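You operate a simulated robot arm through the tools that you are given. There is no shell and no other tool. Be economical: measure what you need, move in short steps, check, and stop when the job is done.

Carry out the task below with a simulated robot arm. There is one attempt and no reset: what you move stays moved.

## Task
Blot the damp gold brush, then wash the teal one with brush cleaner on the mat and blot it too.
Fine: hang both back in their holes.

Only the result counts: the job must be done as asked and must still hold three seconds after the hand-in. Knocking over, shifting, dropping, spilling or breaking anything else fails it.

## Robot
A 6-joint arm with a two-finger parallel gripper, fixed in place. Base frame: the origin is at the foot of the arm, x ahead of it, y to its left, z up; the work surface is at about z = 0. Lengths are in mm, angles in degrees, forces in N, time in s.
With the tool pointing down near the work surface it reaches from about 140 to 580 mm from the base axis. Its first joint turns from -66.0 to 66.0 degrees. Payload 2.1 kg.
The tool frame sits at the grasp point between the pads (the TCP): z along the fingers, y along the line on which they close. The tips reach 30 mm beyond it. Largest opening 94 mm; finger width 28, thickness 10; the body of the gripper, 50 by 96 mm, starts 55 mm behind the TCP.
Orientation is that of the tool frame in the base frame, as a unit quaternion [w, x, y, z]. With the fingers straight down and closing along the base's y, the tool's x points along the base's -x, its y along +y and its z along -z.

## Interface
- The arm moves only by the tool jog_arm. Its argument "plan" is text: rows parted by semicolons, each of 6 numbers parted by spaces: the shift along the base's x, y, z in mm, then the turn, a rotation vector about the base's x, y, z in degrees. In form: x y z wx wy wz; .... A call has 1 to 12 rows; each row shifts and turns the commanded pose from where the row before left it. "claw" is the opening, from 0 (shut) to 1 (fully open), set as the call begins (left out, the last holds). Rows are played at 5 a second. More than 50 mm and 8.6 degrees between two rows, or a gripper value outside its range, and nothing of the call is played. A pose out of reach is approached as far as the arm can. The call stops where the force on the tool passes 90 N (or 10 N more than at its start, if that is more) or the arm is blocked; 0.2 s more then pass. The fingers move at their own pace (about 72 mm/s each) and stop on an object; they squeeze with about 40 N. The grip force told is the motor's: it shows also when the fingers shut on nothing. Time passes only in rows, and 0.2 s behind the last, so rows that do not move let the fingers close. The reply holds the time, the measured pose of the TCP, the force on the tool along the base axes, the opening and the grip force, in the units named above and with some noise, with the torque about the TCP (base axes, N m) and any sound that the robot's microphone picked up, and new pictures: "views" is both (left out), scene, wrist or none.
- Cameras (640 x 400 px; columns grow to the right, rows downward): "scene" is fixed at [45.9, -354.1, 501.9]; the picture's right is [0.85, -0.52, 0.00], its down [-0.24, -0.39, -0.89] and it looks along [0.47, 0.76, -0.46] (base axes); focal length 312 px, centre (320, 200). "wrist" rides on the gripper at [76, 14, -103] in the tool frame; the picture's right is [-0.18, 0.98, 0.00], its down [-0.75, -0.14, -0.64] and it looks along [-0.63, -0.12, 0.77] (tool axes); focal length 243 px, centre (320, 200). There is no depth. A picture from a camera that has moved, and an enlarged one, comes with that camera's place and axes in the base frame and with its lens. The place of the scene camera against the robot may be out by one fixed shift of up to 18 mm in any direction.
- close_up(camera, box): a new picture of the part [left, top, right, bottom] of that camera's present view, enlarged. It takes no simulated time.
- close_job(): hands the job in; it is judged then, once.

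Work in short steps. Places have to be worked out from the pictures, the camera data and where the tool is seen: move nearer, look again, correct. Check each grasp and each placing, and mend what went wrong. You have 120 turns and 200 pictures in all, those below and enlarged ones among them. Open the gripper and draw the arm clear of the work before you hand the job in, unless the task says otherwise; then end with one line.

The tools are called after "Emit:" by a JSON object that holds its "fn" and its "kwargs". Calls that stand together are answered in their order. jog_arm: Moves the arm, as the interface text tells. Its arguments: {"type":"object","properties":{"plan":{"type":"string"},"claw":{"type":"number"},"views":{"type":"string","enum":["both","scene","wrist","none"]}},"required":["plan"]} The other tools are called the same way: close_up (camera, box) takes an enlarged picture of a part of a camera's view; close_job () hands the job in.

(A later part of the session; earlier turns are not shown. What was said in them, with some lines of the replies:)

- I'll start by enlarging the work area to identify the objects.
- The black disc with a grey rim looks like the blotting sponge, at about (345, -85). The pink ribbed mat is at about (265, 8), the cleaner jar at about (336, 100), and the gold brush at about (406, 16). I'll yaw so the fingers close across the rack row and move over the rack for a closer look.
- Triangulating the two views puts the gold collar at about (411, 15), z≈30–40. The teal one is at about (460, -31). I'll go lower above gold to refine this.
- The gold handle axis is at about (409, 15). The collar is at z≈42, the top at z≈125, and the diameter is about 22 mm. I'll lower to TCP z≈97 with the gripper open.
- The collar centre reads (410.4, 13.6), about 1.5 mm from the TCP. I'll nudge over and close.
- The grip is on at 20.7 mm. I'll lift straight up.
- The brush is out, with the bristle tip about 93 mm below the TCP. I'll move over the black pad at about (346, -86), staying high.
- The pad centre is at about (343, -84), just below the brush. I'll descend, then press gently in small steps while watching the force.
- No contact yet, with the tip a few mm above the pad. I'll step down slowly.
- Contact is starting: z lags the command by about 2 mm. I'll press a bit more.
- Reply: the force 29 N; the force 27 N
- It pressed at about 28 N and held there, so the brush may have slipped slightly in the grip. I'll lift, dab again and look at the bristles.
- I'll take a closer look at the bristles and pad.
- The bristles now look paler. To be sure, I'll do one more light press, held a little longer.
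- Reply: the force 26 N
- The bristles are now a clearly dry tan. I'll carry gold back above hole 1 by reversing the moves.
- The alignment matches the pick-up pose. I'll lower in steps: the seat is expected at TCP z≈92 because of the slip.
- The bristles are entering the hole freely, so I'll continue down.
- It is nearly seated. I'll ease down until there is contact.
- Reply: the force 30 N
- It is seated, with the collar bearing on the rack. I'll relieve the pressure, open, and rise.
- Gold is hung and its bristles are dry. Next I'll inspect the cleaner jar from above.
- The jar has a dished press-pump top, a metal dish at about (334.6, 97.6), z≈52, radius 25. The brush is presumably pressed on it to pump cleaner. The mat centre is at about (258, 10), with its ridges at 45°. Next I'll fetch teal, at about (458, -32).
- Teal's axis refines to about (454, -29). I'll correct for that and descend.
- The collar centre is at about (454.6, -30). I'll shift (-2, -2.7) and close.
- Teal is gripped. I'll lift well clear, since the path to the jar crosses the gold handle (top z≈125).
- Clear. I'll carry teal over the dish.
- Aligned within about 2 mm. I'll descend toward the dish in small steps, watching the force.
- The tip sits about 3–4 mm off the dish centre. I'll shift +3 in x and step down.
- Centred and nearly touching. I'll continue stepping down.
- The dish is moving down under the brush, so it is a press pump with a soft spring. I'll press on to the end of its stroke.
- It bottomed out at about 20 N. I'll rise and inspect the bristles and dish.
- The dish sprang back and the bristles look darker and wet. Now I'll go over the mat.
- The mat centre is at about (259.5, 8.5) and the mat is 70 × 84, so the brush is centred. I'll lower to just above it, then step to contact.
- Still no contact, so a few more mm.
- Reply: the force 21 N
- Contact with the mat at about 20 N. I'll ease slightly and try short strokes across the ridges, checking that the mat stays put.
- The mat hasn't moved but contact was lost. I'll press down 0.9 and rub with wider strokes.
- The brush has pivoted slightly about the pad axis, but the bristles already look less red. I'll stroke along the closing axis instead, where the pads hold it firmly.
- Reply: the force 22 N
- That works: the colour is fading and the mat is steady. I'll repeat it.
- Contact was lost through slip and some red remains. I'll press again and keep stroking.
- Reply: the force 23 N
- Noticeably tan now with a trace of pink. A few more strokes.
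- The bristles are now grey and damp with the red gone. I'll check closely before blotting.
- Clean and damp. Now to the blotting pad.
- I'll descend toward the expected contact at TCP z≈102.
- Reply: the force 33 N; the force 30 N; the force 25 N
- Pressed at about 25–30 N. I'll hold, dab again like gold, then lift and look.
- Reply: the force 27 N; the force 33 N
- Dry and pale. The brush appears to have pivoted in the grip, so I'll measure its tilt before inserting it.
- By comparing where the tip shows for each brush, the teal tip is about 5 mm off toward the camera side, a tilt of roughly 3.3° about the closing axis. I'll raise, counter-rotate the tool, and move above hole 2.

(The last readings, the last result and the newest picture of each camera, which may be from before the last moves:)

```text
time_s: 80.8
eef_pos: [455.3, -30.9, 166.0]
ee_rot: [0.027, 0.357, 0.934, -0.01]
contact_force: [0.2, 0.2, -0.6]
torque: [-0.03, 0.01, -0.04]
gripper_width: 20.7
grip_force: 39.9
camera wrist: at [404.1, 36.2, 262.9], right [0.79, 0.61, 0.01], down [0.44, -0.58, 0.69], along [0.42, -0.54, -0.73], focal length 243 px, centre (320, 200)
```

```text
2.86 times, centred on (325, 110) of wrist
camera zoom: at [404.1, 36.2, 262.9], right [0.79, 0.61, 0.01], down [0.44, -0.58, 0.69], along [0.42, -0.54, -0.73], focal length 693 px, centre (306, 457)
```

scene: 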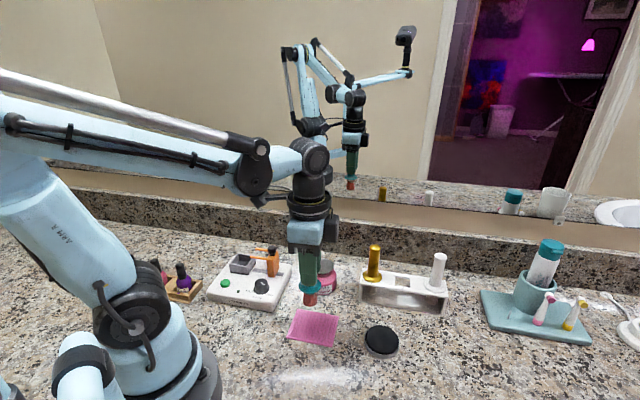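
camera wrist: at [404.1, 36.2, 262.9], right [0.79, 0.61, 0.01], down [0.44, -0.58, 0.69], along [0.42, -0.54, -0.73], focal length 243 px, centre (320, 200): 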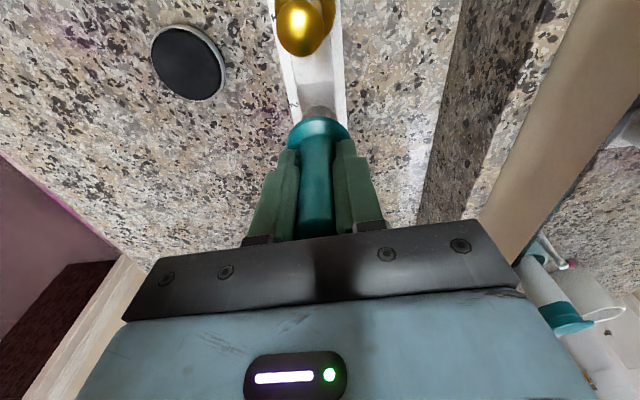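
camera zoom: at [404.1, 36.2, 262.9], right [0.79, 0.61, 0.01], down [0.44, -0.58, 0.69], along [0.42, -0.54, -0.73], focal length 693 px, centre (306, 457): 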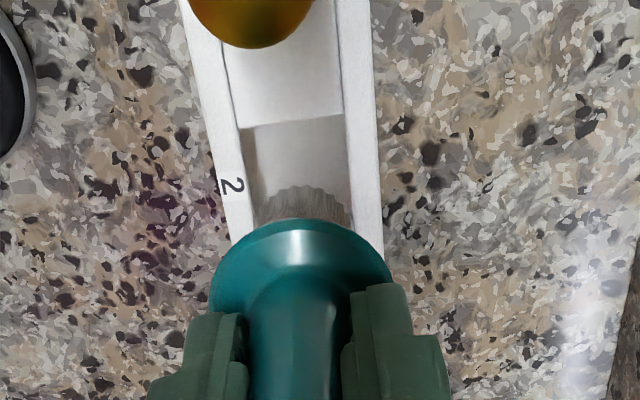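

I'll zoom in to verify the verticality and hole alignment.

Emit:
{"fn": "close_up", "kwargs": {"camera": "scene", "box": [375, 235, 435, 295]}}

```text
6.67 times, centred on (405, 265) of scene
camera zoom: at [45.9, -354.1, 501.9], right [0.85, -0.52, 0.0], down [-0.24, -0.39, -0.89], along [0.47, 0.76, -0.46], focal length 2080 px, centre (-247, -233)
```

zoom: 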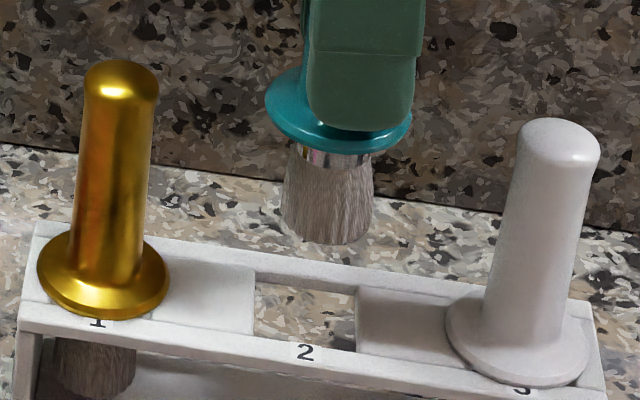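

The tip now sits centred under the TCP (12.1 mm to its near edge, against 12.2 mm for gold), and the hole edge confirms the centre at about (455.5, -30.5). I'll lower in.

Emit:
{"fn": "jog_arm", "kwargs": {"plan": "0 0 -15 0 0 0;0 0 -15 0 0 0;0 0 -5 0 0 0;0 0 0 0 0 0", "views": "none"}}

Emit:
{"fn": "close_up", "kwargs": {"camera": "scene", "box": [375, 235, 435, 305]}}

Emit:
{"fn": "close_up", "kwargs": {"camera": "wrist", "box": [250, 40, 400, 180]}}

```text
time_s: 81.8
eef_pos: [454.2, -30.6, 129.3]
ee_rot: [0.027, 0.357, 0.933, -0.011]
contact_force: [-0.1, 0.2, -0.4]
torque: [-0.02, 0.03, 0.0]
gripper_width: 20.7
grip_force: 40.0
```

```text
5.71 times, centred on (405, 270) of scene
camera zoom: at [45.9, -354.1, 501.9], right [0.85, -0.52, 0.0], down [-0.24, -0.39, -0.89], along [0.47, 0.76, -0.46], focal length 1782 px, centre (-166, -200)
```

zoom: 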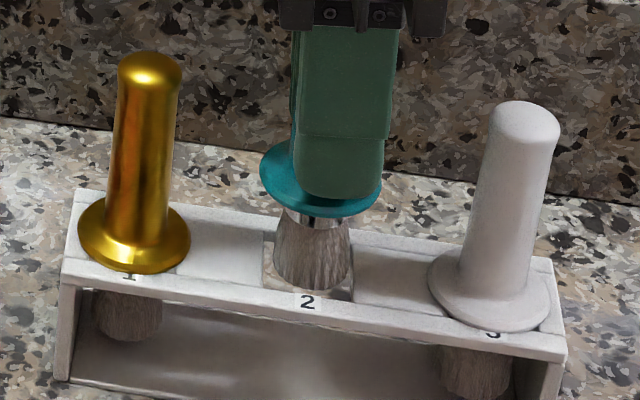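

```text
2.86 times, centred on (325, 110) of wrist
camera zoom: at [402.9, 35.9, 227.3], right [0.79, 0.61, 0.01], down [0.44, -0.58, 0.69], along [0.42, -0.54, -0.73], focal length 693 px, centre (306, 457)
```

zoom: 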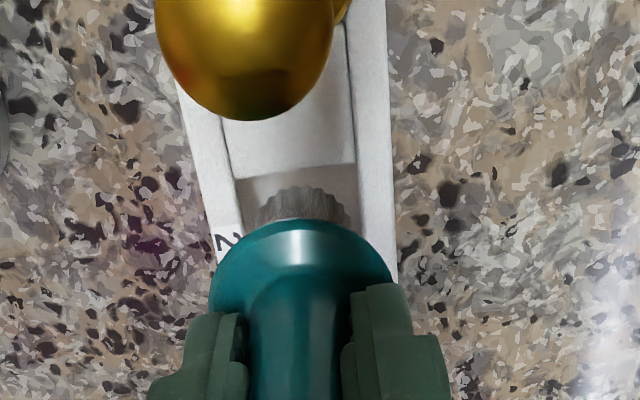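

Entering cleanly. I'll continue toward the seat, expected at about TCP z 88.

Emit:
{"fn": "jog_arm", "kwargs": {"plan": "0 0 -12 0 0 0;0 0 -12 0 0 0;0 0 -8 0 0 0;0 0 0 0 0 0", "views": "none"}}

Emit:
{"fn": "close_up", "kwargs": {"camera": "scene", "box": [375, 235, 435, 305]}}

```text
time_s: 82.8
eef_pos: [455.2, -29.7, 98.7]
ee_rot: [0.028, 0.357, 0.934, -0.011]
contact_force: [0.1, 0.1, -0.9]
torque: [-0.02, -0.02, 0.03]
gripper_width: 20.7
grip_force: 40.1
```

```text
5.71 times, centred on (405, 270) of scene
camera zoom: at [45.9, -354.1, 501.9], right [0.85, -0.52, 0.0], down [-0.24, -0.39, -0.89], along [0.47, 0.76, -0.46], focal length 1782 px, centre (-166, -200)
```

zoom: 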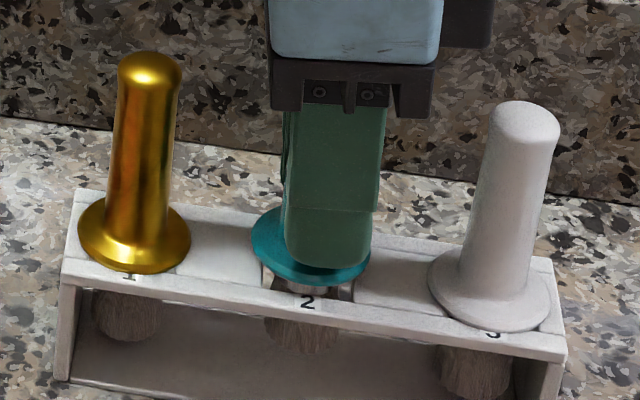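

About 9 mm remain and no force yet. I'll continue in small steps.

Emit:
{"fn": "jog_arm", "kwargs": {"plan": "0 0 -3 0 0 0;0 0 -3 0 0 0;0 0 0 0 0 0", "views": "none"}}

Emit:
{"fn": "jog_arm", "kwargs": {"plan": "0 0 -2 0 0 0;0 0 0 0 0 0", "views": "none"}}

Emit:
{"fn": "jog_arm", "kwargs": {"plan": "0 0 -1.5 0 0 0;0 0 0 0 0 0", "views": "none"}}

Emit:
{"fn": "close_up", "kwargs": {"camera": "scene", "box": [375, 235, 435, 305]}}

```text
time_s: 83.6
eef_pos: [453.5, -31.0, 93.6]
ee_rot: [0.027, 0.358, 0.933, -0.011]
contact_force: [-0.2, -0.9, 0.3]
torque: [0.0, -0.01, -0.02]
gripper_width: 20.8
grip_force: 39.7
```

```text
time_s: 84.2
eef_pos: [454.2, -30.4, 90.7]
ee_rot: [0.027, 0.357, 0.934, -0.01]
contact_force: [-0.2, -0.6, 23.8]
torque: [0.29, 0.44, 0.03]
gripper_width: 20.9
grip_force: 39.9
```

```text
time_s: 84.8
eef_pos: [455.4, -31.9, 89.1]
ee_rot: [0.028, 0.357, 0.934, -0.011]
contact_force: [0.2, -2.5, 32.2]
torque: [0.26, 0.43, 0.02]
gripper_width: 20.7
grip_force: 39.9
```

```text
5.71 times, centred on (405, 270) of scene
camera zoom: at [45.7, -354.1, 502.0], right [0.85, -0.52, 0.0], down [-0.24, -0.39, -0.89], along [0.47, 0.76, -0.46], focal length 1782 px, centre (-166, -200)
```

zoom: 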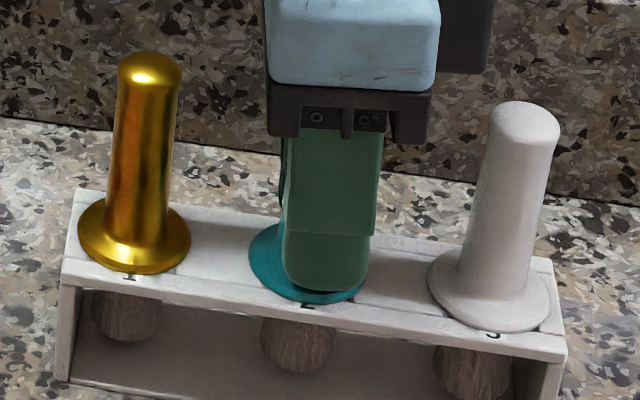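

The collar is on the rack at about 30 N. I'll relieve the pressure, open, rise, and check.

Emit:
{"fn": "jog_arm", "kwargs": {"plan": "0 0 2 0 0 0;0 0 0 0 0 0", "views": "none"}}

Emit:
{"fn": "jog_arm", "kwargs": {"plan": "0 0 0 0 0 0;0 0 0 0 0 0;0 0 0 0 0 0;0 0 0 0 0 0", "claw": 1, "views": "none"}}

Emit:
{"fn": "jog_arm", "kwargs": {"plan": "0 0 20 0 0 0;0 0 30 0 0 0;0 0 40 0 0 0;0 0 40 0 0 0;0 0 0 0 0 0", "views": "both"}}

Emit:
{"fn": "close_up", "kwargs": {"camera": "scene", "box": [350, 230, 460, 320]}}

```text
time_s: 85.4
eef_pos: [454.6, -29.7, 90.5]
ee_rot: [0.028, 0.358, 0.933, -0.01]
contact_force: [0.1, 0.4, -0.7]
torque: [0.0, 0.0, 0.0]
gripper_width: 20.7
grip_force: 39.9
```

```text
time_s: 86.4
eef_pos: [455.6, -31.8, 92.2]
ee_rot: [0.028, 0.358, 0.933, -0.011]
contact_force: [0.0, 0.0, 0.1]
torque: [-0.03, 0.01, -0.03]
gripper_width: 94.0
grip_force: 0.0
```

```text
time_s: 87.6
eef_pos: [454.9, -29.0, 222.6]
ee_rot: [0.027, 0.357, 0.934, -0.01]
contact_force: [-0.6, -0.7, -0.7]
torque: [0.03, 0.01, -0.01]
gripper_width: 94.1
grip_force: 0.1
camera wrist: at [403.5, 37.5, 320.2], right [0.79, 0.61, 0.01], down [0.44, -0.58, 0.69], along [0.42, -0.54, -0.73], focal length 243 px, centre (320, 200)
```

scene: 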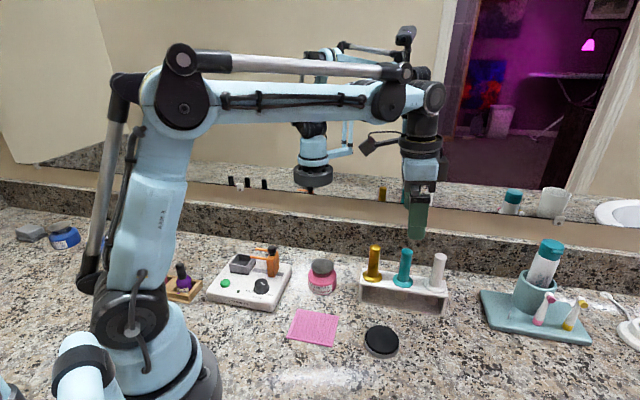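
wrist: 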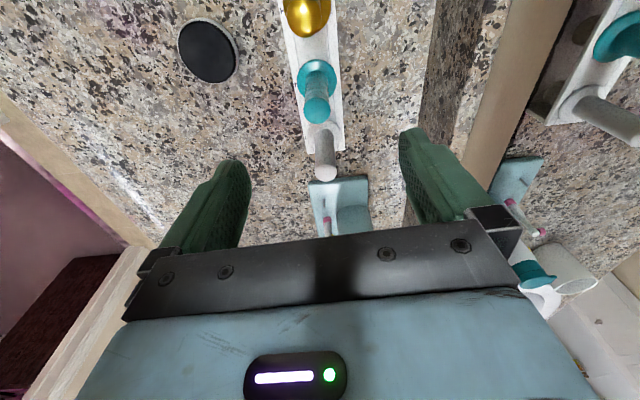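

```text
4.44 times, centred on (405, 275) of scene
camera zoom: at [45.9, -354.1, 501.9], right [0.85, -0.52, 0.0], down [-0.24, -0.39, -0.89], along [0.47, 0.76, -0.46], focal length 1386 px, centre (-58, -133)
```

zoom: 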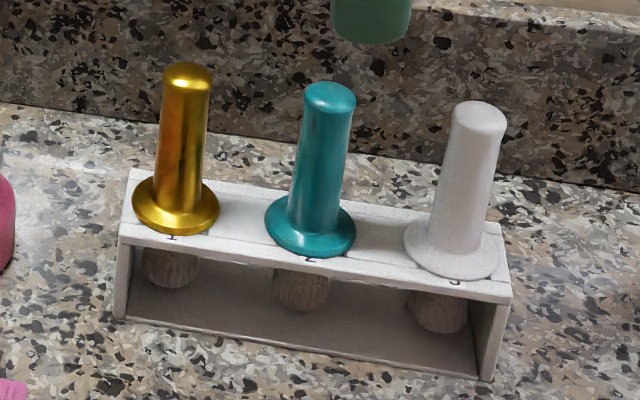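

Both brushes hang upright with dry, clean bristles, and the rack, mat, pad and jar are all in place. I'll draw the arm clear and take a last look.

Emit:
{"fn": "jog_arm", "kwargs": {"plan": "0 0 40 0 0 0;-30 0 30 2.2 2.45 0;-40 0 20 0 0 0;-40 0 0 0 0 0;0 0 0 0 0 0", "views": "scene"}}

Emit:
{"fn": "close_up", "kwargs": {"camera": "scene", "box": [280, 235, 460, 365]}}

```text
time_s: 88.8
eef_pos: [343.5, -28.9, 312.4]
ee_rot: [0.001, 0.358, 0.934, -0.001]
contact_force: [0.7, -0.1, 0.1]
torque: [-0.01, -0.01, 0.0]
gripper_width: 94.0
grip_force: 0.2
```

scene: 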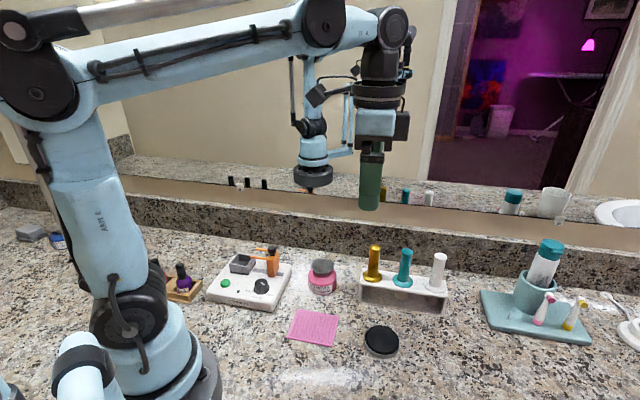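

```text
3.08 times, centred on (370, 300) of scene
camera zoom: at [45.8, -354.1, 501.9], right [0.85, -0.52, 0.0], down [-0.24, -0.39, -0.89], along [0.47, 0.76, -0.46], focal length 960 px, centre (166, -108)
```

zoom: 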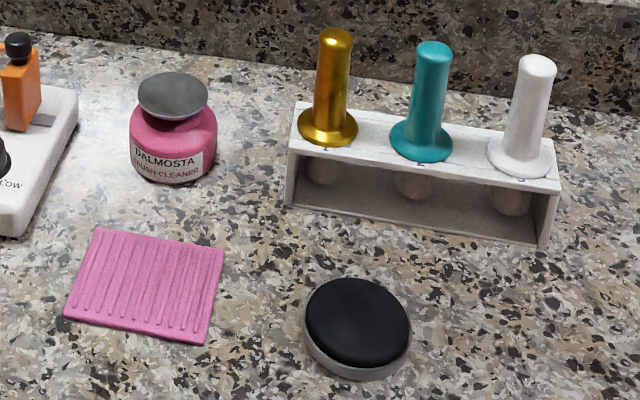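

Everything is in place and the arm is clear, so I'm handing in.

Emit:
{"fn": "close_job", "kwargs": {}}

```text
The job is handed in.
```

I blotted the gold brush, washed the teal brush with cleaner on the mat and blotted it too, and both now hang back in their own holes; nothing else looked moved in the last picture.
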